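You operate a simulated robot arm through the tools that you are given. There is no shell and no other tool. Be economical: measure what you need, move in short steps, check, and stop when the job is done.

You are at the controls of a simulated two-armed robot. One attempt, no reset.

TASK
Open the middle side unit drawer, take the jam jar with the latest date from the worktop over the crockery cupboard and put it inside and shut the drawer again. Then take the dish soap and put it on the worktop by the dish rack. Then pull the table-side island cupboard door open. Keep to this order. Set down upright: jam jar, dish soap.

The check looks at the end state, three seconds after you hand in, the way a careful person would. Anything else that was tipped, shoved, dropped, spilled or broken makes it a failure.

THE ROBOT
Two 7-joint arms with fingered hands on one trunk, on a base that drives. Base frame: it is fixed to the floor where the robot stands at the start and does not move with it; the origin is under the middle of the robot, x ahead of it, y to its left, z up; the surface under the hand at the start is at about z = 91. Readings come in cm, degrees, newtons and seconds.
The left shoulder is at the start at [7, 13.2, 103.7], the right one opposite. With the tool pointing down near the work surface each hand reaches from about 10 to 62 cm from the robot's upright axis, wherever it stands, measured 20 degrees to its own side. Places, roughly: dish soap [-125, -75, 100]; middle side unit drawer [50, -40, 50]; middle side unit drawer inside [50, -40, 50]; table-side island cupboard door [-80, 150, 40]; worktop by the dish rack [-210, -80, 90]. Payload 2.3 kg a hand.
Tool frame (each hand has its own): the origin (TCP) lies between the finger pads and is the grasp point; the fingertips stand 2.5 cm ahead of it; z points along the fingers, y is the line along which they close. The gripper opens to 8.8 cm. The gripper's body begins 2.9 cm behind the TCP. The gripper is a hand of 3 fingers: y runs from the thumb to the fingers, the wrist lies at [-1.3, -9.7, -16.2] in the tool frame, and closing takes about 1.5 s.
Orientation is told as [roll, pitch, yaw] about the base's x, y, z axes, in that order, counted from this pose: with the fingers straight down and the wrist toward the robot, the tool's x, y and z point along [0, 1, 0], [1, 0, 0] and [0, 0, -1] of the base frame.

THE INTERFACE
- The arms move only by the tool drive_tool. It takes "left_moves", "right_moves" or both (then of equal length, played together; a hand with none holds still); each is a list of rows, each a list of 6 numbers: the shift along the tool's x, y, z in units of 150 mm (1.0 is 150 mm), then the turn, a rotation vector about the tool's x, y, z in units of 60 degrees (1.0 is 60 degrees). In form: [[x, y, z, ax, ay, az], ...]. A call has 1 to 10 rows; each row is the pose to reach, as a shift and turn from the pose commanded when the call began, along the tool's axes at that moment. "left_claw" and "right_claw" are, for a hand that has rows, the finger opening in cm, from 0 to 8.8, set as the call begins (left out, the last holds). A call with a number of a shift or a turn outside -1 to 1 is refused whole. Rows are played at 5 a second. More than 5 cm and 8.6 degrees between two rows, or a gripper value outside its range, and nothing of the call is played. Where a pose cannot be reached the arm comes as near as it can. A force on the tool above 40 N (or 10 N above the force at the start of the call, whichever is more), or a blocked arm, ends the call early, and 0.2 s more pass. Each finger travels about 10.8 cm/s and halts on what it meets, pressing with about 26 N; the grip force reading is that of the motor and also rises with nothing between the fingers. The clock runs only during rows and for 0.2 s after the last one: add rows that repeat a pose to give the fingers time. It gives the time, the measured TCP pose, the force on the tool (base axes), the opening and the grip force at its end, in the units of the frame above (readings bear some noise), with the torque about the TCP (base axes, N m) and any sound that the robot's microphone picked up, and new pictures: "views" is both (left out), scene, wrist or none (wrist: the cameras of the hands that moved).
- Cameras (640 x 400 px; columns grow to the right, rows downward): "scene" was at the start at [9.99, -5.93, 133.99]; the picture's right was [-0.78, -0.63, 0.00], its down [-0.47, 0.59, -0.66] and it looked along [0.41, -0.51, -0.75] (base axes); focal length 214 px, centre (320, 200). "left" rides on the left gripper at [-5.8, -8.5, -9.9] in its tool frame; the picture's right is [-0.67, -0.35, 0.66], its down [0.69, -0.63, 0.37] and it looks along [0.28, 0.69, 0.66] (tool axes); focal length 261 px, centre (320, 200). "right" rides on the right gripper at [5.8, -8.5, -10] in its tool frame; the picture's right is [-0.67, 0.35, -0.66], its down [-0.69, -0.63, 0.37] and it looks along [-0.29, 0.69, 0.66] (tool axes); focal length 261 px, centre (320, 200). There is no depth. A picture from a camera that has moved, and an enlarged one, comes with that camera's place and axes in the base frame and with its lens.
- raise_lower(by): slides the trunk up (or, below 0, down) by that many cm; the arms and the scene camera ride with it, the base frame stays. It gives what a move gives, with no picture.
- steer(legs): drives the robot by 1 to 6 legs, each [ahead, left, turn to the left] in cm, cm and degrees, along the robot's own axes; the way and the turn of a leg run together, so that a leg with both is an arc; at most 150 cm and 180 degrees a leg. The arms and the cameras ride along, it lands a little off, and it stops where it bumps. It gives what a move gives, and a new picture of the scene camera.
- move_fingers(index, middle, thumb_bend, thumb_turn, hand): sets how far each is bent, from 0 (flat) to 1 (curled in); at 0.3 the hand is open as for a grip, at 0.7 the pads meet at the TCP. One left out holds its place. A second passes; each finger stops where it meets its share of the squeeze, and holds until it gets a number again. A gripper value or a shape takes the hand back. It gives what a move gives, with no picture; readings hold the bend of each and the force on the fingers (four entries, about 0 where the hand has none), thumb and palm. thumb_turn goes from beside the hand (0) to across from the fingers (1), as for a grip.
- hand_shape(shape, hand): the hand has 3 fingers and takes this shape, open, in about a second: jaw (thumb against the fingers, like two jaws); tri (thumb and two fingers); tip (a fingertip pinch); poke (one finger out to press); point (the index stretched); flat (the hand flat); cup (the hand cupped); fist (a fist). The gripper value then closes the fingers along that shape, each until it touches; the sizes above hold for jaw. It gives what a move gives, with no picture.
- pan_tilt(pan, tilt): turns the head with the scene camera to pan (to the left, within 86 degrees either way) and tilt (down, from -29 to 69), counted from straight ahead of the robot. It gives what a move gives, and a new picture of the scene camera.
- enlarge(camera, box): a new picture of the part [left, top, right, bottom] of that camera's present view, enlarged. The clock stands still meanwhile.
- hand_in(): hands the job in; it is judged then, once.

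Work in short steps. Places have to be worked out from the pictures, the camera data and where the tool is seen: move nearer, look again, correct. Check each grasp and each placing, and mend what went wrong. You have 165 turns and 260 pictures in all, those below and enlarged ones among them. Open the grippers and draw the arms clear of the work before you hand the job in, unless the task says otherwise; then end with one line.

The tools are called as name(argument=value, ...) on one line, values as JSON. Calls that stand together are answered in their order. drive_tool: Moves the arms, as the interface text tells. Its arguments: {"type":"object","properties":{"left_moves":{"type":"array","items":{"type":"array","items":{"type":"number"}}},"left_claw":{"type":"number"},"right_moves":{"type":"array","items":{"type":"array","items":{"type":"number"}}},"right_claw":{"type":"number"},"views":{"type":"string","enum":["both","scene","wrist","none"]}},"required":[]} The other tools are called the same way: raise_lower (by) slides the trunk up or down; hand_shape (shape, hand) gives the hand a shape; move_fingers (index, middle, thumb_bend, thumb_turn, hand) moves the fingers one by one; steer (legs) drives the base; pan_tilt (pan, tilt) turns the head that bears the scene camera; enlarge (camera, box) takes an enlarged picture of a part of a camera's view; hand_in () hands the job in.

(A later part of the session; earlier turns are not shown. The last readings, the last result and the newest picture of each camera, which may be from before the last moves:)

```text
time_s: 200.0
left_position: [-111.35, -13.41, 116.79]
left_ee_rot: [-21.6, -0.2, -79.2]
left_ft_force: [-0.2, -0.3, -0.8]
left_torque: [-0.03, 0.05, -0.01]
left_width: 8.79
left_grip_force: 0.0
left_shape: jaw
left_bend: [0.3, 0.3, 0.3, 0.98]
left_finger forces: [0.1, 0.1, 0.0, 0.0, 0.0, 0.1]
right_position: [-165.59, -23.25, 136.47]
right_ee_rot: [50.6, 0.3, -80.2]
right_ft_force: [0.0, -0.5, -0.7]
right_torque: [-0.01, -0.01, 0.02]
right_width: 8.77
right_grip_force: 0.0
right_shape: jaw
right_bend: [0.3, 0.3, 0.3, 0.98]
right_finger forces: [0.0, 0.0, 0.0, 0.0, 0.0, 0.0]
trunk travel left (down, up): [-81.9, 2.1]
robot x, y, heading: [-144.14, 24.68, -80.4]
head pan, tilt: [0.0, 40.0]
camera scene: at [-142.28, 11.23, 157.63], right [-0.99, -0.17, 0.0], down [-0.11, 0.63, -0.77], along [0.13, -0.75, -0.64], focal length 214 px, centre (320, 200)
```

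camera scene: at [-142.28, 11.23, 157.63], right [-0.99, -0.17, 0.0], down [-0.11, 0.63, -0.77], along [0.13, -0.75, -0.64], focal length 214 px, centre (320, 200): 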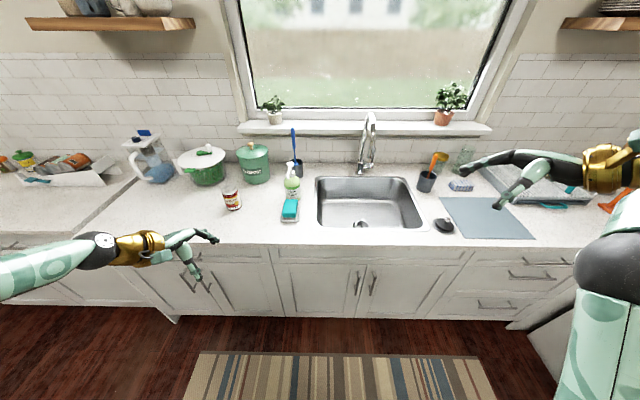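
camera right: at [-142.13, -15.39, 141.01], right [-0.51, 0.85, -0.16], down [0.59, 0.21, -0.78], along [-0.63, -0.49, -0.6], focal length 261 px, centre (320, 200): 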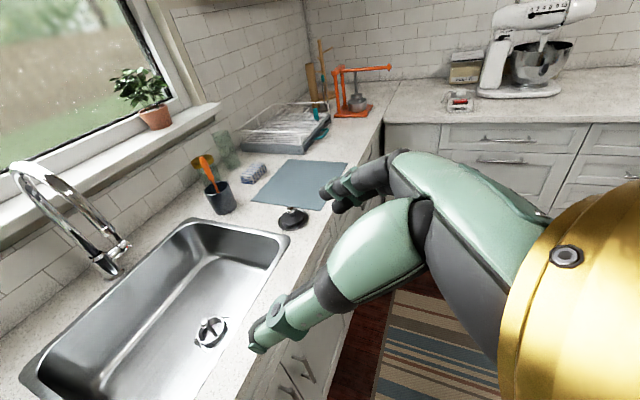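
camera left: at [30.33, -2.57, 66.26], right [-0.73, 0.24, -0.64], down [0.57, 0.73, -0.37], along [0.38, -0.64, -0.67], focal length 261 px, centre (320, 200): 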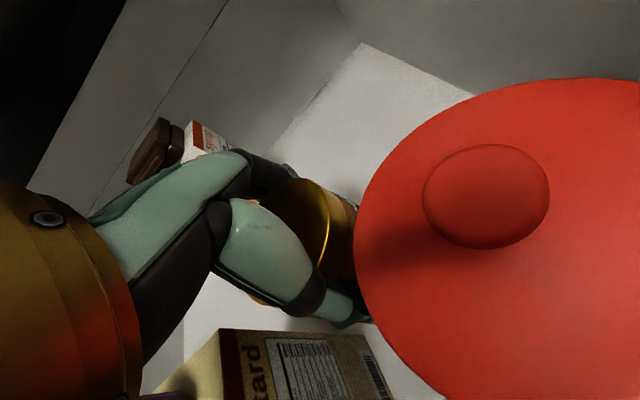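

Right hand leans well. Now bring it inward, lower, and lean to ~72°.

drive_tool(right_moves=[[0.02, 0, 0.2, 0, 0.08, 0], [0.04, 0, 0.4, 0, 0.16, 0], [0.06, 0, 0.6, 0, 0.24, 0], [0.08, 0, 0.8, 0, 0.31, 0], [0.1, 0, 0.95, 0, 0.36, 0]], views="none")

drive_tool(right_moves=[[-0.2, 0.2, 0.07, 0, 0, 0], [-0.4, 0.4, 0.14, 0, 0, 0], [-0.6, 0.6, 0.2, 0, 0, 0], [-0.8, 0.75, 0.26, 0, 0, 0]], views="scene")

```text
time_s: 201.2
left_position: [-111.22, -13.28, 117.01]
left_ee_rot: [-21.8, -0.2, -79.1]
left_ft_force: [0.7, 0.9, -0.7]
left_torque: [0.03, -0.02, -0.01]
left_width: 8.77
left_grip_force: 0.2
left_shape: jaw
left_bend: [0.3, 0.3, 0.3, 0.98]
left_finger forces: [0.1, 0.0, 0.0, 0.1, 0.0, 0.0]
right_position: [-153.72, -20.83, 128.72]
right_ee_rot: [72.1, 0.2, -80.1]
right_ft_force: [0.0, 0.7, -1.3]
right_torque: [-0.04, 0.0, -0.01]
right_width: 8.79
right_grip_force: 0.0
right_shape: jaw
right_bend: [0.3, 0.3, 0.3, 0.98]
right_finger forces: [0.0, 0.0, 0.0, 0.0, 0.1, 0.0]
trunk travel left (down, up): [-81.9, 2.1]
robot x, y, heading: [-144.6, 24.55, -80.2]
head pan, tilt: [0.0, 40.0]
```

```text
time_s: 202.2
left_position: [-111.37, -13.29, 116.82]
left_ee_rot: [-21.7, -0.3, -79.2]
left_ft_force: [0.1, -0.7, -0.6]
left_torque: [0.02, 0.01, 0.03]
left_width: 8.82
left_grip_force: 0.0
left_shape: jaw
left_bend: [0.3, 0.3, 0.3, 0.98]
left_finger forces: [0.0, 0.1, 0.1, 0.1, 0.0, 0.0]
right_position: [-151.72, -32.19, 115.93]
right_ee_rot: [72.0, 0.3, -80.3]
right_ft_force: [0.3, -0.5, 0.5]
right_torque: [-0.01, -0.02, 0.03]
right_width: 8.78
right_grip_force: 0.1
right_shape: jaw
right_bend: [0.3, 0.3, 0.3, 0.98]
right_finger forces: [0.1, 0.0, 0.1, 0.0, 0.0, 0.0]
trunk travel left (down, up): [-81.9, 2.1]
robot x, y, heading: [-144.98, 24.78, -80.5]
head pan, tilt: [0.0, 40.0]
camera scene: at [-142.3, 11.24, 157.64], right [-0.99, -0.17, 0.0], down [-0.11, 0.63, -0.77], along [0.13, -0.75, -0.64], focal length 214 px, centre (320, 200)
```

scene: 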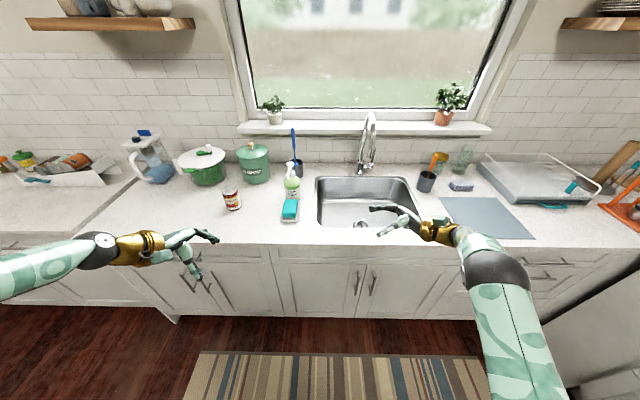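

Reach is good. Raise and pull back the left hand so it stays clear, then drive to put the right hand about 10 cm right of the soap.

drive_tool(left_moves=[[-0.1, -0.2, -0.23, 0, 0, 0], [-0.2, -0.4, -0.46, 0, 0, 0], [-0.3, -0.6, -0.7, 0, 0, 0], [-0.37, -0.75, -0.93, 0, 0, 0]], views="none")

steer(legs=[[0, 18, 0], [38, 0, 0]])

pan_tilt(pan=0, tilt=50)

enlarge(camera="right", box=[0, 0, 640, 400])

```text
time_s: 203.2
left_position: [-113.48, -1.72, 132.01]
left_ee_rot: [-21.7, -0.4, -79.1]
left_ft_force: [0.1, -0.6, 0.0]
left_torque: [0.0, -0.03, -0.02]
left_width: 8.79
left_grip_force: 0.1
left_shape: jaw
left_bend: [0.3, 0.3, 0.3, 0.98]
left_finger forces: [0.0, 0.0, 0.1, 0.1, 0.0, 0.0]
left hand out of reach, approached as far as the arm can: row 1
right_position: [-151.6, -32.02, 116.08]
right_ee_rot: [71.9, 0.0, -80.1]
right_ft_force: [-0.1, 0.2, -0.2]
right_torque: [0.01, -0.03, -0.02]
right_width: 8.79
right_grip_force: 0.2
right_shape: jaw
right_bend: [0.3, 0.3, 0.3, 0.98]
right_finger forces: [0.0, 0.0, 0.0, 0.0, 0.0, 0.1]
trunk travel left (down, up): [-81.9, 2.1]
robot x, y, heading: [-144.3, 24.66, -80.4]
head pan, tilt: [0.0, 40.0]
```

```text
time_s: 206.7
left_position: [-89.45, -37.08, 131.96]
left_ee_rot: [-21.7, -0.4, -79.3]
left_ft_force: [0.8, -0.2, 0.3]
left_torque: [-0.02, 0.04, -0.01]
left_width: 8.8
left_grip_force: 0.1
left_shape: jaw
left_bend: [0.3, 0.3, 0.3, 0.98]
left_finger forces: [0.0, 0.0, 0.0, 0.1, 0.1, 0.0]
right_position: [-127.83, -67.02, 116.15]
right_ee_rot: [71.9, -0.1, -80.5]
right_ft_force: [-0.1, 0.3, -0.1]
right_torque: [0.0, 0.04, 0.01]
right_width: 8.77
right_grip_force: 0.0
right_shape: jaw
right_bend: [0.3, 0.3, 0.3, 0.98]
right_finger forces: [0.0, 0.1, 0.1, 0.1, 0.0, 0.0]
trunk travel left (down, up): [-81.9, 2.1]
robot x, y, heading: [-120.23, -10.65, -80.6]
head pan, tilt: [0.0, 40.0]
camera scene: at [-118.15, -23.51, 157.68], right [-0.99, -0.16, 0.0], down [-0.11, 0.63, -0.77], along [0.13, -0.76, -0.64], focal length 214 px, centre (320, 200)
```

scene: 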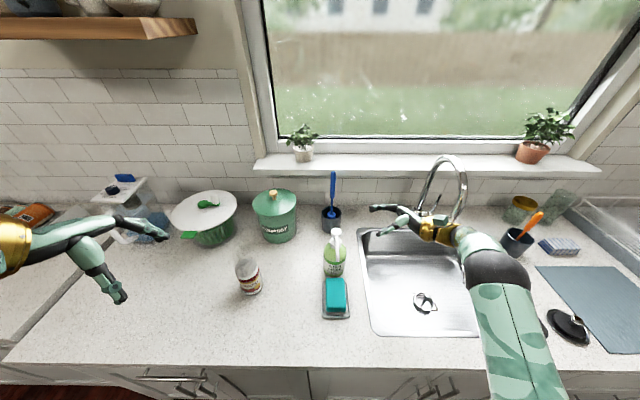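

```text
time_s: 207.4
left_position: [-89.4, -37.24, 132.0]
left_ee_rot: [-21.7, -0.4, -79.4]
left_ft_force: [0.6, -0.2, 0.1]
left_torque: [0.0, -0.03, 0.0]
left_width: 8.78
left_grip_force: 0.1
left_shape: jaw
left_bend: [0.3, 0.3, 0.3, 0.98]
left_finger forces: [0.0, 0.0, 0.0, 0.1, 0.1, 0.0]
right_position: [-127.86, -67.29, 116.11]
right_ee_rot: [72.0, 0.2, -80.5]
right_ft_force: [0.4, 0.4, -0.8]
right_torque: [0.0, -0.01, 0.04]
right_width: 8.8
right_grip_force: 0.0
right_shape: jaw
right_bend: [0.3, 0.3, 0.3, 0.98]
right_finger forces: [0.1, 0.1, 0.1, 0.0, 0.1, 0.0]
trunk travel left (down, up): [-81.9, 2.1]
robot x, y, heading: [-120.3, -10.6, -80.6]
head pan, tilt: [0.0, 50.0]
camera scene: at [-118.23, -22.99, 156.24], right [-0.99, -0.16, 0.0], down [-0.13, 0.76, -0.64], along [0.11, -0.63, -0.77], focal length 214 px, centre (320, 200)
```

scene: 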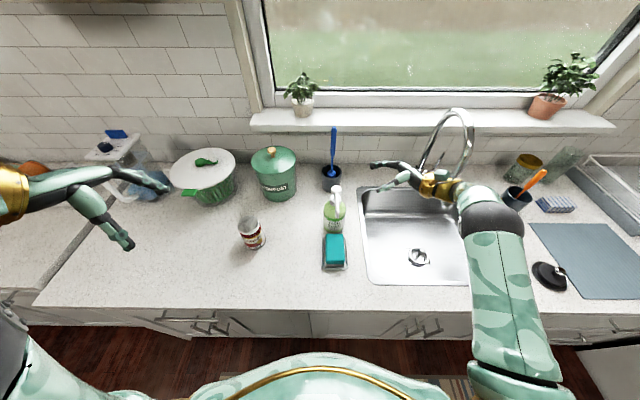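

```text
1.00 times, centred on (320, 200) of right (not enlarged: the box is as wide or as high as the picture)
camera zoom: at [-136.67, -60.07, 124.63], right [-0.76, -0.48, -0.44], down [0.03, 0.64, -0.76], along [0.65, -0.6, -0.48], focal length 261 px, centre (320, 200)
```

zoom: 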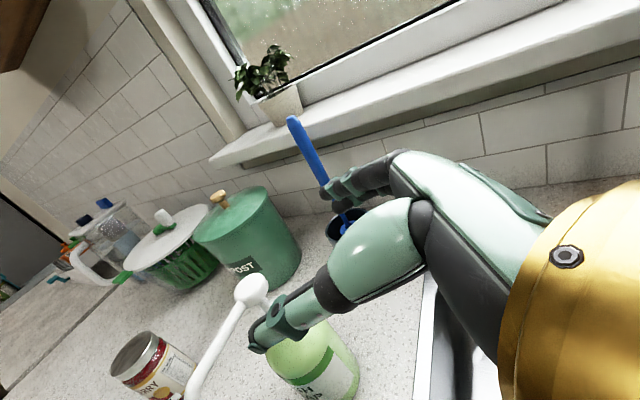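

Soap axis at (-115.7,-67.5); the hand is 12 cm right of it, 2.3 cm too near. Move forward 2.3 cm and lower the trunk 18.5.

drive_tool(right_moves=[[0, 0.153, 0, 0, 0, 0]], right_claw=8.8, views="none")

raise_lower(by=-18)

enlarge(camera="right", box=[0, 0, 640, 400])

enlarge(camera="scene", box=[280, 130, 480, 255])

```text
time_s: 207.8
left_position: [-89.53, -37.36, 131.94]
left_ee_rot: [-21.7, -0.1, -79.4]
left_ft_force: [0.3, 0.3, 0.3]
left_torque: [0.0, 0.05, 0.01]
left_width: 8.78
left_grip_force: 0.1
left_shape: jaw
left_bend: [0.3, 0.3, 0.3, 0.98]
left_finger forces: [0.0, 0.0, 0.1, 0.0, 0.0, 0.1]
right_position: [-127.4, -69.65, 115.99]
right_ee_rot: [72.0, 0.1, -80.4]
right_ft_force: [0.4, 0.2, -0.8]
right_torque: [0.03, 0.01, 0.01]
right_width: 8.82
right_grip_force: 0.1
right_shape: jaw
right_bend: [0.3, 0.3, 0.3, 0.98]
right_finger forces: [0.1, 0.0, 0.0, 0.0, 0.0, 0.0]
trunk travel left (down, up): [-81.9, 2.1]
robot x, y, heading: [-120.75, -10.62, -80.4]
head pan, tilt: [0.0, 50.0]
```

```text
time_s: 209.8
left_position: [-89.48, -37.29, 113.96]
left_ee_rot: [-21.6, -0.3, -79.5]
left_ft_force: [0.3, -0.1, -0.6]
left_torque: [-0.03, -0.01, 0.0]
left_width: 8.79
left_grip_force: 0.1
left_shape: jaw
left_bend: [0.3, 0.3, 0.3, 0.98]
left_finger forces: [0.0, 0.1, 0.0, 0.1, 0.1, 0.0]
right_position: [-127.48, -69.54, 98.08]
right_ee_rot: [72.0, 0.0, -80.5]
right_ft_force: [-0.4, -0.1, 0.0]
right_torque: [-0.04, -0.01, 0.0]
right_width: 8.75
right_grip_force: 0.1
right_shape: jaw
right_bend: [0.3, 0.3, 0.3, 0.98]
right_finger forces: [0.0, 0.1, 0.0, 0.1, 0.0, 0.0]
trunk travel left (down, up): [-63.9, 20.1]
robot x, y, heading: [-120.5, -10.2, -80.6]
head pan, tilt: [0.0, 50.0]
```

```text
1.00 times, centred on (320, 200) of right (not enlarged: the box is as wide or as high as the picture)
camera zoom: at [-136.34, -62.39, 106.6], right [-0.76, -0.48, -0.44], down [0.03, 0.64, -0.76], along [0.65, -0.6, -0.48], focal length 261 px, centre (320, 200)
```

zoom: 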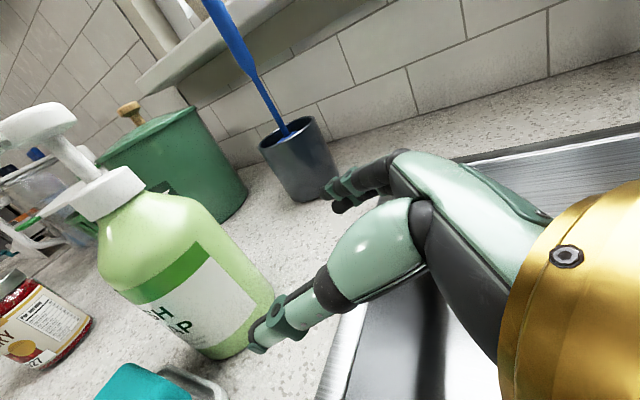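

```text
3.20 times, centred on (380, 192) of scene
camera zoom: at [-118.23, -23.0, 138.24], right [-0.99, -0.16, 0.0], down [-0.13, 0.76, -0.64], along [0.11, -0.63, -0.77], focal length 686 px, centre (128, 224)
```

zoom: 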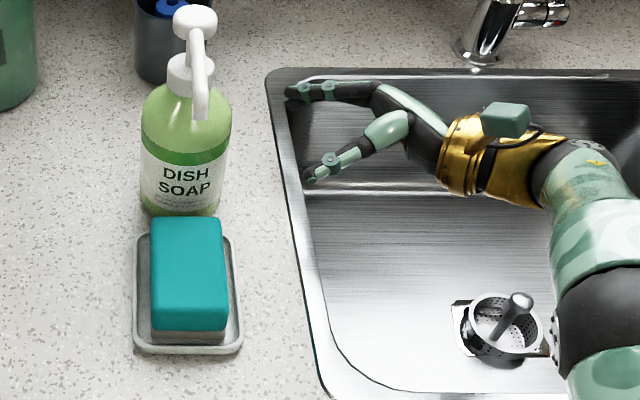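

The hand is level with the label and centred front-to-back. Slide left 10.6 cm around the bottle.

drive_tool(right_moves=[[0.062, 0, 0.19, 0, 0, 0], [0.123, 0, 0.38, 0, 0, 0], [0.175, 0, 0.54, 0, 0, 0], [0.218, 0, 0.672, 0, 0, 0]], right_claw=8.8, views="both")

enlarge(camera="scene", box=[280, 130, 480, 255])

```text
time_s: 210.8
left_position: [-89.47, -37.33, 113.97]
left_ee_rot: [-21.8, -0.4, -79.4]
left_ft_force: [0.1, -0.6, 0.3]
left_torque: [0.03, 0.01, 0.02]
left_width: 8.77
left_grip_force: 0.0
left_shape: jaw
left_bend: [0.3, 0.3, 0.3, 0.98]
left_finger forces: [0.0, 0.0, 0.1, 0.0, 0.1, 0.1]
right_position: [-116.9, -67.68, 97.98]
right_ee_rot: [72.1, 0.1, -80.6]
right_ft_force: [-1.7, 0.4, -0.9]
right_torque: [-0.01, 0.0, 0.06]
right_width: 8.8
right_grip_force: 0.1
right_shape: jaw
right_bend: [0.3, 0.3, 0.28, 0.98]
right_finger forces: [0.0, 0.0, 0.0, 0.0, 1.4, 0.0]
trunk travel left (down, up): [-63.9, 20.1]
robot x, y, heading: [-120.35, -10.8, -80.8]
head pan, tilt: [0.0, 50.0]
camera scene: at [-118.18, -22.96, 138.24], right [-0.99, -0.16, 0.0], down [-0.13, 0.76, -0.64], along [0.1, -0.63, -0.77], focal length 214 px, centre (320, 200)
camera right: at [-125.7, -60.62, 106.57], right [-0.76, -0.48, -0.43], down [0.03, 0.64, -0.76], along [0.65, -0.6, -0.48], focal length 261 px, centre (320, 200)
```

scene: 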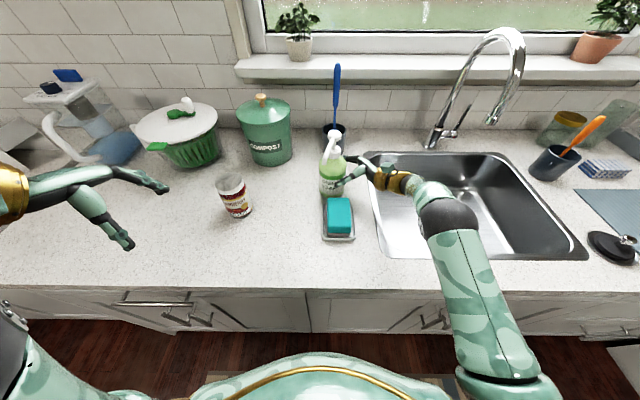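
right: 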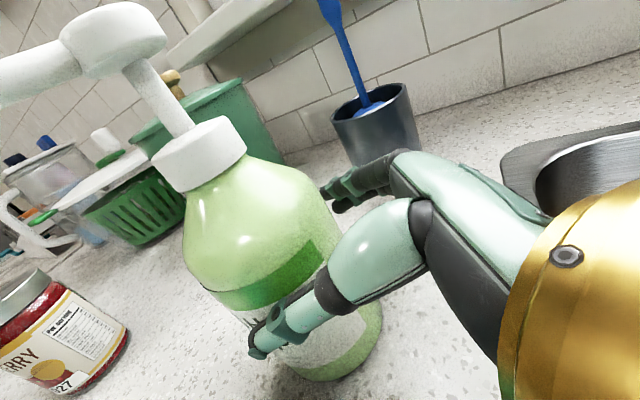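

```text
3.20 times, centred on (380, 192) of scene
camera zoom: at [-118.18, -22.96, 138.24], right [-0.99, -0.16, 0.0], down [-0.13, 0.76, -0.64], along [0.1, -0.63, -0.77], focal length 686 px, centre (128, 224)
```

zoom: 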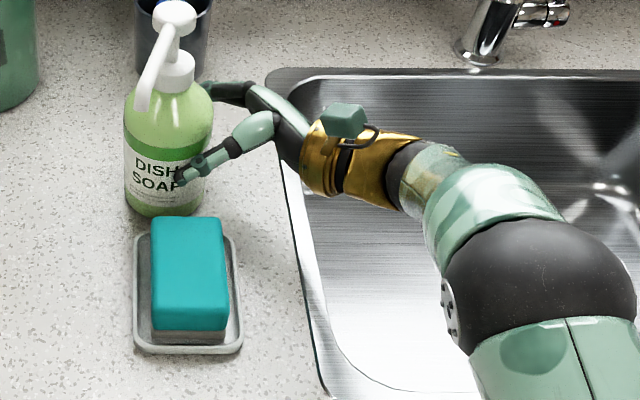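

The thumb brushed the bottle and nudged it ~1.5 cm left; still upright. Shift the hand back 1 cm and slide 1.8 cm further left.

drive_tool(right_moves=[[0, -0.07, 0, 0, 0, 0], [0.04, -0.07, 0.12, 0, 0, 0]], right_claw=8.8, views="wrist")

enlarge(camera="scene", box=[280, 130, 480, 255])

```text
time_s: 211.4
left_position: [-89.38, -37.45, 113.98]
left_ee_rot: [-21.6, -0.2, -79.4]
left_ft_force: [0.2, -0.2, 0.6]
left_torque: [-0.01, 0.02, 0.02]
left_width: 8.76
left_grip_force: 0.0
left_shape: jaw
left_bend: [0.3, 0.3, 0.3, 0.98]
left_finger forces: [0.1, 0.0, 0.1, 0.0, 0.0, 0.0]
right_position: [-115.26, -66.43, 97.99]
right_ee_rot: [72.0, 0.1, -80.6]
right_ft_force: [-1.0, 0.2, 0.8]
right_torque: [0.02, -0.03, -0.03]
right_width: 8.82
right_grip_force: 0.0
right_shape: jaw
right_bend: [0.3, 0.3, 0.3, 0.98]
right_finger forces: [0.8, 0.0, 0.0, 0.1, 0.0, 0.0]
trunk travel left (down, up): [-63.9, 20.1]
robot x, y, heading: [-120.36, -10.57, -80.3]
head pan, tilt: [0.0, 50.0]
camera right: at [-124.12, -59.28, 106.55], right [-0.76, -0.48, -0.44], down [0.03, 0.65, -0.76], along [0.65, -0.6, -0.48], focal length 261 px, centre (320, 200)
```

right: 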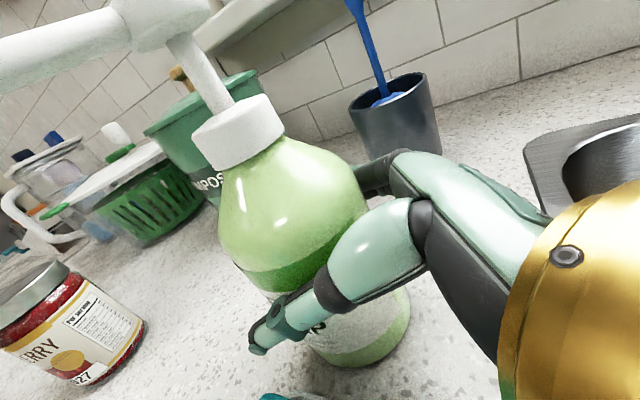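

```text
3.20 times, centred on (380, 192) of scene
camera zoom: at [-118.2, -23.05, 138.23], right [-0.99, -0.16, 0.0], down [-0.13, 0.76, -0.64], along [0.11, -0.63, -0.77], focal length 686 px, centre (128, 224)
```

zoom: 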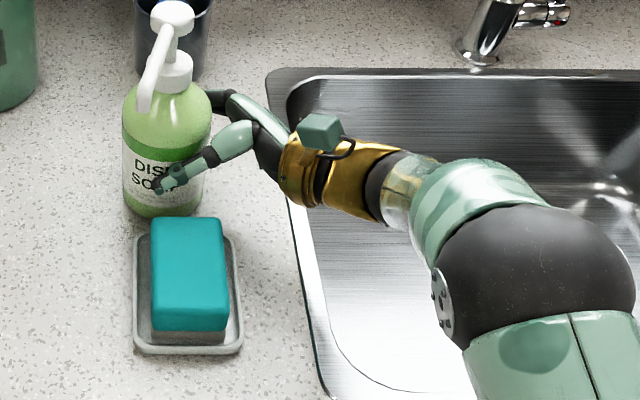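

Now the bottle is well inside the hand. Close.

drive_tool(right_moves=[[0, 0, 0, 0, 0, 0], [0, 0, 0, 0, 0, 0], [0, 0, 0, 0, 0, 0], [0, 0, 0, 0, 0, 0], [0, 0, 0, 0, 0, 0], [0, 0, 0, 0, 0, 0], [0, 0, 0, 0, 0, 0]], right_claw=0, views="wrist")

enlarge(camera="scene", box=[280, 130, 480, 255])

```text
time_s: 213.0
left_position: [-89.43, -37.34, 114.03]
left_ee_rot: [-21.7, -0.3, -79.4]
left_ft_force: [1.4, 0.4, 0.2]
left_torque: [0.02, 0.0, 0.01]
left_width: 8.78
left_grip_force: 0.0
left_shape: jaw
left_bend: [0.3, 0.3, 0.3, 0.98]
left_finger forces: [0.0, 0.0, 0.0, 0.1, 0.0, 0.0]
right_position: [-115.26, -66.44, 97.89]
right_ee_rot: [72.1, 0.0, -80.5]
right_ft_force: [1.9, 1.0, -0.8]
right_torque: [-0.04, -0.02, -0.03]
right_width: 6.81
right_grip_force: 26.1
right_shape: jaw
right_bend: [0.29, 0.36, 0.49, 0.99]
right_finger forces: [18.8, 11.2, 0.0, 0.1, 29.7, 0.0]
trunk travel left (down, up): [-63.9, 20.1]
robot x, y, heading: [-120.5, -10.86, -80.5]
head pan, tilt: [0.0, 50.0]
camera right: at [-124.11, -59.27, 106.55], right [-0.76, -0.48, -0.44], down [0.03, 0.65, -0.76], along [0.65, -0.59, -0.48], focal length 261 px, centre (320, 200)
```

right: 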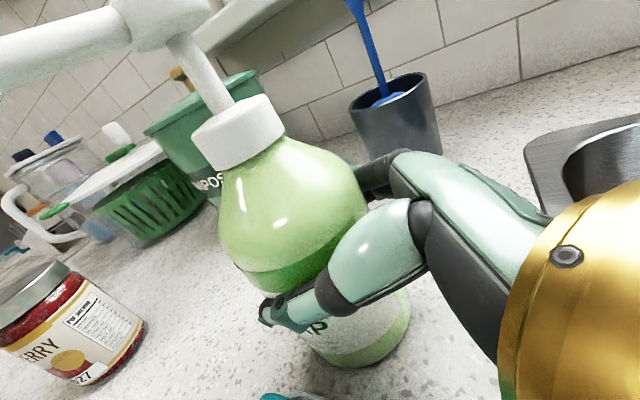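

```text
3.20 times, centred on (380, 192) of scene
camera zoom: at [-118.18, -23.03, 138.23], right [-0.99, -0.16, 0.0], down [-0.13, 0.76, -0.64], along [0.11, -0.63, -0.77], focal length 686 px, centre (128, 224)
```

zoom: 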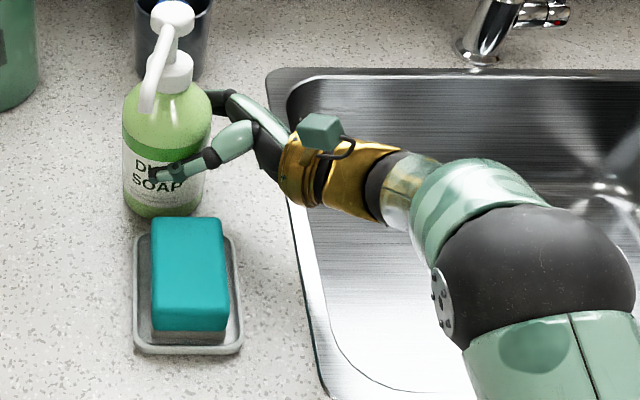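

Gripped (base 6.9 cm below TCP). Lift with the trunk.

raise_lower(by=4)

raise_lower(by=15)

steer(legs=[[-30, 0, 0]])

```text
time_s: 213.9
left_position: [-89.51, -37.44, 117.87]
left_ee_rot: [-21.7, -0.3, -79.5]
left_ft_force: [-0.1, 0.0, 0.8]
left_torque: [0.0, -0.03, -0.01]
left_width: 8.78
left_grip_force: 0.0
left_shape: jaw
left_bend: [0.3, 0.3, 0.3, 0.98]
left_finger forces: [0.0, 0.1, 0.0, 0.0, 0.0, 0.1]
right_position: [-115.23, -66.56, 101.99]
right_ee_rot: [72.0, 0.1, -80.5]
right_ft_force: [0.1, 0.5, -5.1]
right_torque: [0.0, 0.03, 0.01]
right_width: 6.82
right_grip_force: 26.0
right_shape: jaw
right_bend: [0.3, 0.36, 0.49, 1.0]
right_finger forces: [17.9, 11.5, 0.0, 0.0, 29.7, 0.0]
trunk travel left (down, up): [-67.9, 16.1]
robot x, y, heading: [-120.11, -10.37, -80.6]
head pan, tilt: [0.0, 50.0]
```

```text
time_s: 215.6
left_position: [-89.52, -37.52, 132.83]
left_ee_rot: [-21.6, -0.2, -79.4]
left_ft_force: [-0.2, 0.3, -0.4]
left_torque: [-0.01, 0.0, -0.01]
left_width: 8.81
left_grip_force: 0.0
left_shape: jaw
left_bend: [0.3, 0.3, 0.3, 0.98]
left_finger forces: [0.1, 0.1, 0.0, 0.1, 0.0, 0.0]
right_position: [-115.29, -66.53, 116.93]
right_ee_rot: [72.0, 0.2, -80.4]
right_ft_force: [0.4, 0.4, -4.3]
right_torque: [-0.01, 0.04, 0.01]
right_width: 6.81
right_grip_force: 26.0
right_shape: jaw
right_bend: [0.3, 0.36, 0.49, 1.0]
right_finger forces: [18.0, 11.6, 0.0, 0.1, 29.7, 0.0]
trunk travel left (down, up): [-82.9, 1.1]
robot x, y, heading: [-120.11, -10.86, -80.8]
head pan, tilt: [0.0, 50.0]
```

```text
time_s: 217.7
left_position: [-94.42, -7.77, 132.83]
left_ee_rot: [-21.7, 0.0, -79.5]
left_ft_force: [0.3, -1.0, -0.4]
left_torque: [0.01, -0.02, 0.0]
left_width: 8.82
left_grip_force: 0.0
left_shape: jaw
left_bend: [0.3, 0.3, 0.3, 0.98]
left_finger forces: [0.0, 0.1, 0.0, 0.0, 0.0, 0.1]
right_position: [-120.24, -36.79, 116.76]
right_ee_rot: [72.1, 0.3, -80.7]
right_ft_force: [-0.7, -0.4, -4.4]
right_torque: [0.01, 0.03, -0.02]
right_width: 6.78
right_grip_force: 25.7
right_shape: jaw
right_bend: [0.3, 0.36, 0.49, 1.0]
right_finger forces: [18.0, 11.5, 0.0, 0.1, 29.6, 0.0]
trunk travel left (down, up): [-82.9, 1.1]
robot x, y, heading: [-125.28, 19.34, -80.8]
head pan, tilt: [0.0, 50.0]
camera scene: at [-123.13, 6.45, 157.18], right [-0.99, -0.16, 0.0], down [-0.12, 0.76, -0.64], along [0.1, -0.63, -0.77], focal length 214 px, centre (320, 200)
```

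scene: 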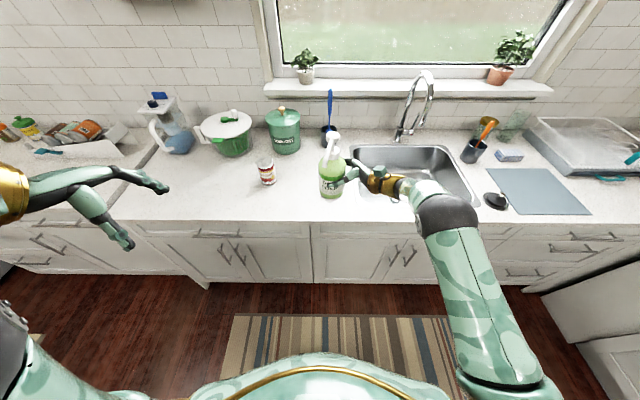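

Soap is held upright. Strafe right toward the dish rack and look.

steer(legs=[[0, -82, 0]])

enlarge(camera="scene", box=[300, 90, 540, 240])

```text
time_s: 222.0
left_position: [-174.29, -20.61, 132.98]
left_ee_rot: [-21.7, -0.2, -79.4]
left_ft_force: [0.0, 0.3, 0.5]
left_torque: [0.0, 0.02, 0.01]
left_width: 8.77
left_grip_force: 0.0
left_shape: jaw
left_bend: [0.3, 0.3, 0.3, 0.98]
left_finger forces: [0.0, 0.1, 0.0, 0.0, 0.0, 0.0]
right_position: [-200.05, -49.75, 117.05]
right_ee_rot: [72.0, 0.2, -80.7]
right_ft_force: [0.4, 0.2, -4.1]
right_torque: [0.01, -0.01, 0.0]
right_width: 6.82
right_grip_force: 26.1
right_shape: jaw
right_bend: [0.3, 0.36, 0.49, 1.0]
right_finger forces: [17.9, 11.6, 0.0, 0.1, 29.7, 0.1]
trunk travel left (down, up): [-82.9, 1.1]
robot x, y, heading: [-205.59, 6.41, -80.4]
head pan, tilt: [0.0, 50.0]
camera scene: at [-203.01, -6.34, 157.22], right [-0.99, -0.16, 0.0], down [-0.13, 0.76, -0.64], along [0.1, -0.63, -0.77], focal length 214 px, centre (320, 200)
```

scene: 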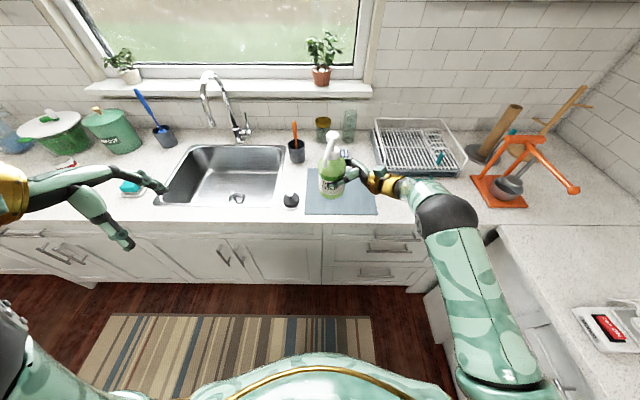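

```text
2.67 times, centred on (420, 165) of scene
camera zoom: at [-203.01, -6.34, 157.22], right [-0.99, -0.16, 0.0], down [-0.13, 0.76, -0.64], along [0.1, -0.63, -0.77], focal length 572 px, centre (53, 293)
```

zoom: 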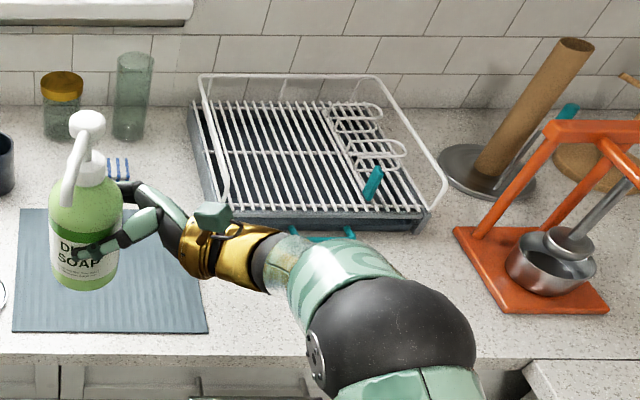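

I'll set it on the bare worktop just in front of the rack's left corner, at about (-221,-71.5), right of the mat. Drive there.

steer(legs=[[0, -24.7, 0], [17, 0, 0]])

enlarge(camera="scene", box=[240, 120, 480, 270])

enlarge(camera="right", box=[0, 0, 640, 400])

```text
time_s: 224.9
left_position: [-196.29, -41.32, 133.05]
left_ee_rot: [-21.6, -0.5, -79.6]
left_ft_force: [-0.1, 0.8, 0.4]
left_torque: [0.0, 0.0, 0.03]
left_width: 8.8
left_grip_force: 0.0
left_shape: jaw
left_bend: [0.3, 0.3, 0.3, 0.98]
left_finger forces: [0.0, 0.0, 0.0, 0.1, 0.0, 0.0]
right_position: [-222.27, -70.4, 117.22]
right_ee_rot: [72.0, 0.0, -80.6]
right_ft_force: [0.4, -0.4, -4.3]
right_torque: [0.0, 0.03, 0.0]
right_width: 6.81
right_grip_force: 25.9
right_shape: jaw
right_bend: [0.3, 0.36, 0.49, 1.0]
right_finger forces: [17.8, 11.3, 0.0, 0.0, 29.6, 0.0]
trunk travel left (down, up): [-82.9, 1.1]
robot x, y, heading: [-227.67, -14.73, -80.7]
head pan, tilt: [0.0, 50.0]
camera scene: at [-225.11, -26.91, 157.27], right [-0.99, -0.16, 0.0], down [-0.12, 0.75, -0.64], along [0.11, -0.64, -0.76], focal length 214 px, centre (320, 200)
```

scene: 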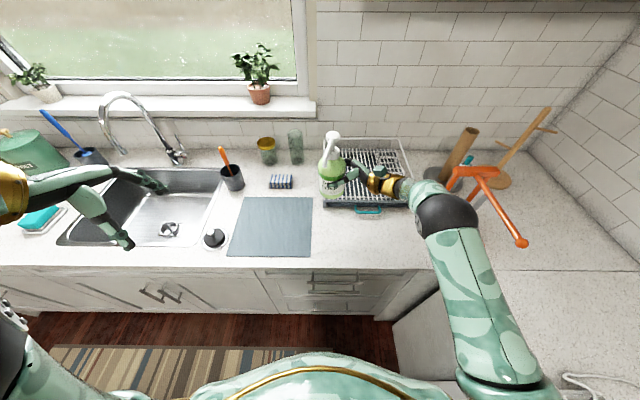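

```text
2.67 times, centred on (360, 195) of scene
camera zoom: at [-225.11, -26.91, 157.27], right [-0.99, -0.16, 0.0], down [-0.12, 0.75, -0.64], along [0.11, -0.64, -0.76], focal length 572 px, centre (213, 213)
```

zoom: 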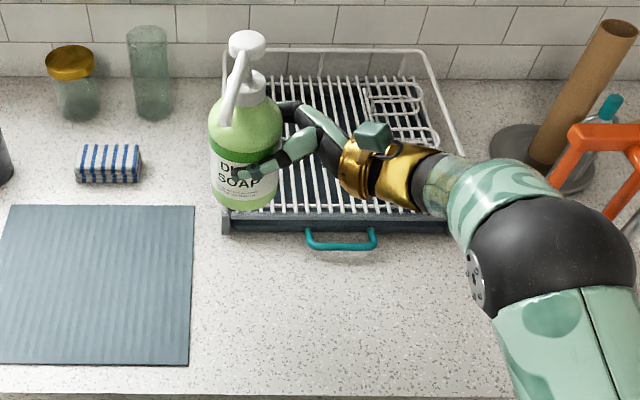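

```text
1.00 times, centred on (320, 200) of right (not enlarged: the box is as wide or as high as the picture)
camera zoom: at [-231.04, -63.23, 125.67], right [-0.76, -0.48, -0.43], down [0.03, 0.64, -0.77], along [0.65, -0.6, -0.48], focal length 261 px, centre (320, 200)
```

zoom: 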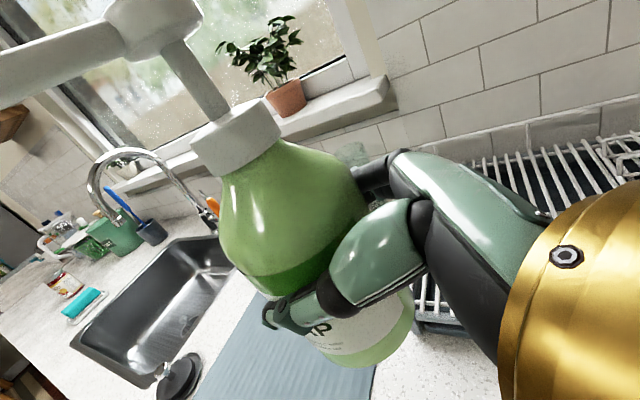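

Positions check out: 3–4 cm clear of both rack and mat. Lower 17.5 cm, then small steps until contact.

raise_lower(by=-17.5)

enlarge(camera="scene", box=[240, 120, 480, 270])

raise_lower(by=-1.2)

raise_lower(by=-0.6)

```text
time_s: 226.9
left_position: [-196.29, -41.62, 115.36]
left_ee_rot: [-21.8, -0.1, -79.5]
left_ft_force: [-0.5, 0.1, 0.8]
left_torque: [0.0, 0.0, 0.08]
left_width: 8.79
left_grip_force: 0.0
left_shape: jaw
left_bend: [0.3, 0.3, 0.3, 0.98]
left_finger forces: [0.1, 0.0, 0.1, 0.0, 0.1, 0.1]
right_position: [-222.07, -70.8, 99.4]
right_ee_rot: [72.0, 0.2, -80.5]
right_ft_force: [-0.5, 0.5, -4.0]
right_torque: [-0.02, 0.05, -0.05]
right_width: 6.81
right_grip_force: 25.9
right_shape: jaw
right_bend: [0.3, 0.36, 0.49, 1.0]
right_finger forces: [17.9, 11.3, 0.0, 0.0, 29.7, 0.0]
trunk travel left (down, up): [-65.4, 18.6]
robot x, y, heading: [-226.88, -15.01, -80.7]
head pan, tilt: [0.0, 50.0]
```

```text
2.67 times, centred on (360, 195) of scene
camera zoom: at [-224.99, -27.39, 139.72], right [-0.99, -0.16, 0.0], down [-0.12, 0.76, -0.64], along [0.1, -0.63, -0.77], focal length 572 px, centre (213, 213)
```

zoom: 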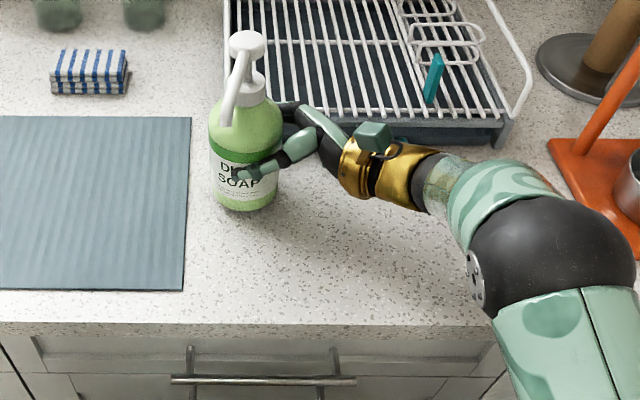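

```text
time_s: 227.5
left_position: [-196.28, -41.63, 114.16]
left_ee_rot: [-21.7, -0.2, -79.5]
left_ft_force: [0.1, -0.6, 0.9]
left_torque: [0.01, 0.02, 0.04]
left_width: 8.79
left_grip_force: 0.0
left_shape: jaw
left_bend: [0.3, 0.3, 0.3, 0.98]
left_finger forces: [0.0, 0.0, 0.0, 0.0, 0.0, 0.0]
right_position: [-222.11, -70.86, 98.25]
right_ee_rot: [72.0, 0.2, -80.6]
right_ft_force: [-0.4, 0.0, -4.4]
right_torque: [0.02, 0.05, 0.0]
right_width: 6.8
right_grip_force: 25.9
right_shape: jaw
right_bend: [0.3, 0.36, 0.49, 1.0]
right_finger forces: [18.0, 11.4, 0.0, 0.0, 29.6, 0.0]
trunk travel left (down, up): [-64.2, 19.8]
robot x, y, heading: [-227.34, -14.99, -80.7]
head pan, tilt: [0.0, 50.0]
```

```text
time_s: 228.0
left_position: [-196.41, -41.59, 113.73]
left_ee_rot: [-21.7, -0.3, -79.5]
left_ft_force: [0.6, -0.4, 0.6]
left_torque: [0.03, 0.01, 0.02]
left_width: 8.8
left_grip_force: 0.0
left_shape: jaw
left_bend: [0.3, 0.3, 0.3, 0.98]
left_finger forces: [0.0, 0.0, 0.1, 0.1, 0.1, 0.1]
right_position: [-222.08, -70.64, 97.95]
right_ee_rot: [72.0, 0.0, -80.6]
right_ft_force: [-0.6, -3.2, 7.6]
right_torque: [-0.14, -0.05, -0.02]
right_width: 6.77
right_grip_force: 25.6
right_shape: jaw
right_bend: [0.29, 0.36, 0.5, 0.98]
right_finger forces: [19.1, 12.2, 0.1, 0.0, 28.0, 0.1]
trunk travel left (down, up): [-63.6, 20.4]
robot x, y, heading: [-227.14, -14.88, -80.4]
head pan, tilt: [0.0, 50.0]
```

The soap has touched down. Release the fingers.

move_fingers(hand="right", index=0.25, middle=0.25, thumb_bend=0.25)

enlarge(camera="scene", box=[240, 120, 480, 270])

enlarge(camera="right", box=[0, 0, 640, 400])

```text
time_s: 229.0
left_position: [-196.3, -41.76, 113.59]
left_ee_rot: [-21.7, -0.3, -79.4]
left_ft_force: [-0.4, -0.7, 0.0]
left_torque: [0.0, -0.01, 0.02]
left_width: 8.81
left_grip_force: 0.0
left_shape: jaw
left_bend: [0.3, 0.3, 0.3, 0.98]
left_finger forces: [0.0, 0.0, 0.0, 0.1, 0.0, 0.0]
right_position: [-222.14, -70.63, 97.62]
right_ee_rot: [72.0, 0.2, -80.6]
right_ft_force: [-0.3, 0.0, -0.3]
right_torque: [0.02, 0.02, 0.01]
right_width: 9.38
right_grip_force: 0.0
right_shape: fingers
right_bend: [0.25, 0.25, 0.25, 1.0]
right_finger forces: [0.0, 0.0, 0.0, 0.0, 0.0, 0.0]
trunk travel left (down, up): [-63.6, 20.4]
robot x, y, heading: [-227.17, -14.94, -80.6]
head pan, tilt: [0.0, 50.0]
```

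```text
2.67 times, centred on (360, 195) of scene
camera zoom: at [-224.99, -27.29, 137.93], right [-0.99, -0.16, 0.0], down [-0.12, 0.76, -0.64], along [0.1, -0.63, -0.77], focal length 572 px, centre (213, 213)
```

zoom: 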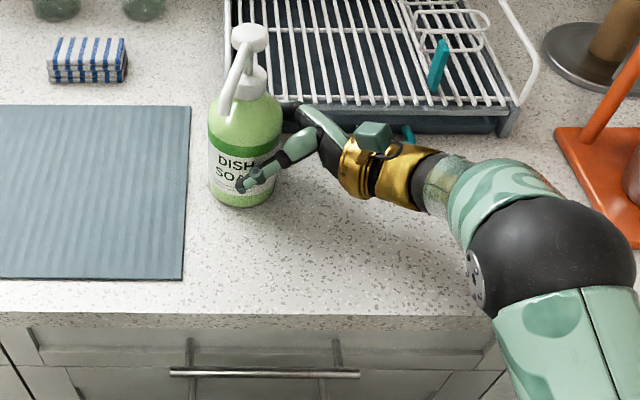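

```text
1.00 times, centred on (320, 200) of right (not enlarged: the box is as wide or as high as the picture)
camera zoom: at [-230.95, -63.52, 106.24], right [-0.76, -0.48, -0.44], down [0.03, 0.65, -0.76], along [0.65, -0.6, -0.48], focal length 261 px, centre (320, 200)
```

zoom: 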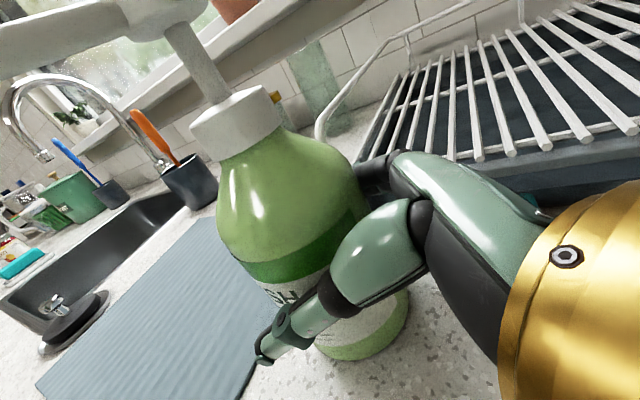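

It stands upright with no contact. Shift 0.4 cm forward and withdraw the hand 12 cm to the right.

drive_tool(right_moves=[[0, 0.025, 0, 0, 0, 0], [-0.06, 0.02, -0.19, 0, 0, 0], [-0.12, 0.01, -0.38, 0, 0, 0], [-0.18, -0.02, -0.57, 0, 0, 0], [-0.25, -0.05, -0.76, 0, 0, 0]], views="both")

```text
time_s: 230.2
left_position: [-196.4, -41.64, 113.73]
left_ee_rot: [-21.6, -0.3, -79.5]
left_ft_force: [0.0, -0.6, -0.3]
left_torque: [0.01, -0.02, 0.01]
left_width: 8.79
left_grip_force: 0.0
left_shape: jaw
left_bend: [0.3, 0.3, 0.3, 0.98]
left_finger forces: [0.0, 0.0, 0.0, 0.0, 0.0, 0.1]
right_position: [-234.19, -71.9, 97.63]
right_ee_rot: [72.1, 0.2, -80.6]
right_ft_force: [0.0, 0.5, -0.5]
right_torque: [0.01, -0.01, -0.03]
right_width: 9.37
right_grip_force: 0.0
right_shape: fingers
right_bend: [0.25, 0.25, 0.25, 1.0]
right_finger forces: [0.0, 0.0, 0.0, 0.1, 0.0, 0.0]
trunk travel left (down, up): [-63.6, 20.4]
robot x, y, heading: [-226.96, -14.93, -80.5]
head pan, tilt: [0.0, 50.0]
camera scene: at [-225.15, -27.28, 137.93], right [-0.99, -0.16, 0.0], down [-0.12, 0.76, -0.64], along [0.11, -0.63, -0.77], focal length 214 px, centre (320, 200)
camera right: at [-243.11, -64.68, 106.22], right [-0.76, -0.48, -0.44], down [0.03, 0.65, -0.76], along [0.65, -0.6, -0.48], focal length 261 px, centre (320, 200)
```

scene: 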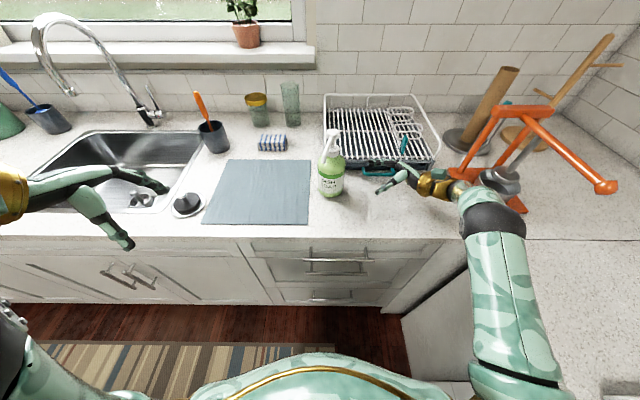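
right: 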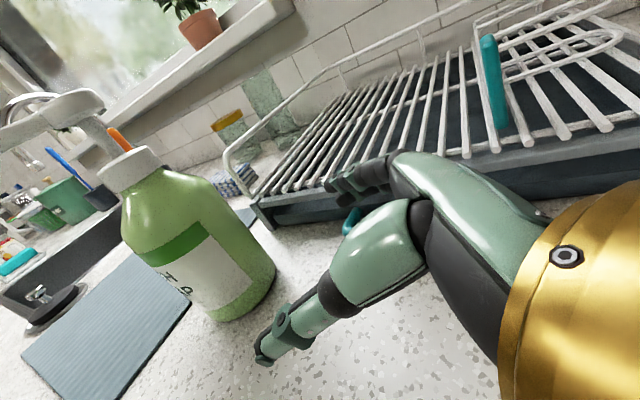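

Soap stands well by the rack. Withdraw by driving straight back, then raise.

steer(legs=[[-32, 0, 0]])

enlarge(camera="scene", box=[200, 60, 480, 235])

hand_shape(hand="right", shape="jaw")

```text
time_s: 232.3
left_position: [-201.52, -11.5, 113.74]
left_ee_rot: [-21.7, -0.2, -80.6]
left_ft_force: [0.0, -1.2, 0.2]
left_torque: [0.0, 0.01, 0.01]
left_width: 8.78
left_grip_force: 0.2
left_shape: jaw
left_bend: [0.3, 0.3, 0.3, 0.98]
left_finger forces: [0.1, 0.0, 0.0, 0.0, 0.0, 0.0]
right_position: [-239.94, -41.03, 97.61]
right_ee_rot: [72.0, 0.1, -81.7]
right_ft_force: [0.0, -0.2, 0.6]
right_torque: [0.03, 0.0, -0.02]
right_width: 9.35
right_grip_force: 0.1
right_shape: fingers
right_bend: [0.25, 0.25, 0.25, 1.0]
right_finger forces: [0.0, 0.0, 0.0, 0.1, 0.0, 0.1]
trunk travel left (down, up): [-63.6, 20.4]
robot x, y, heading: [-232.28, 16.04, -81.7]
head pan, tilt: [0.0, 50.0]
camera scene: at [-230.01, 3.34, 137.92], right [-0.99, -0.14, 0.0], down [-0.11, 0.76, -0.64], along [0.09, -0.64, -0.77], focal length 214 px, centre (320, 200)
```

scene: 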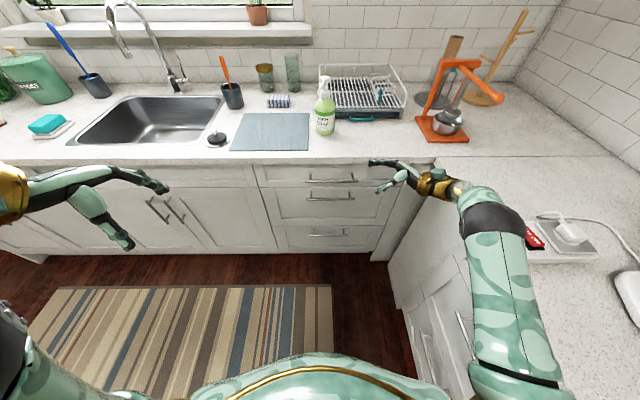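

```text
2.29 times, centred on (340, 148) of scene
camera zoom: at [-230.01, 3.34, 137.92], right [-0.99, -0.14, 0.0], down [-0.11, 0.76, -0.64], along [0.09, -0.64, -0.77], focal length 490 px, centre (274, 320)
```

zoom: 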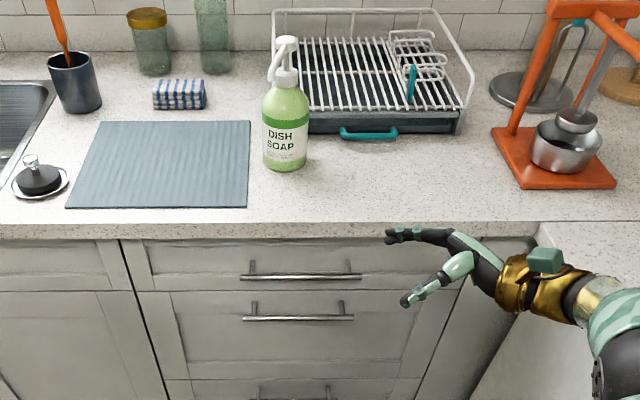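

```text
time_s: 233.2
left_position: [-201.6, -11.36, 113.72]
left_ee_rot: [-21.8, -0.3, -80.7]
left_ft_force: [1.0, -0.1, 0.0]
left_torque: [-0.05, 0.02, 0.0]
left_width: 8.78
left_grip_force: 0.1
left_shape: jaw
left_bend: [0.3, 0.3, 0.3, 0.98]
left_finger forces: [0.0, 0.0, 0.0, 0.0, 0.0, 0.0]
right_position: [-239.91, -40.85, 97.72]
right_ee_rot: [72.1, 0.1, -81.6]
right_ft_force: [0.6, 0.5, -0.2]
right_torque: [0.0, 0.01, 0.0]
right_width: 8.81
right_grip_force: 0.0
right_shape: jaw
right_bend: [0.3, 0.3, 0.3, 0.98]
right_finger forces: [0.1, 0.1, 0.1, 0.1, 0.0, 0.1]
trunk travel left (down, up): [-63.6, 20.4]
robot x, y, heading: [-231.73, 16.15, -81.5]
head pan, tilt: [0.0, 50.0]
```

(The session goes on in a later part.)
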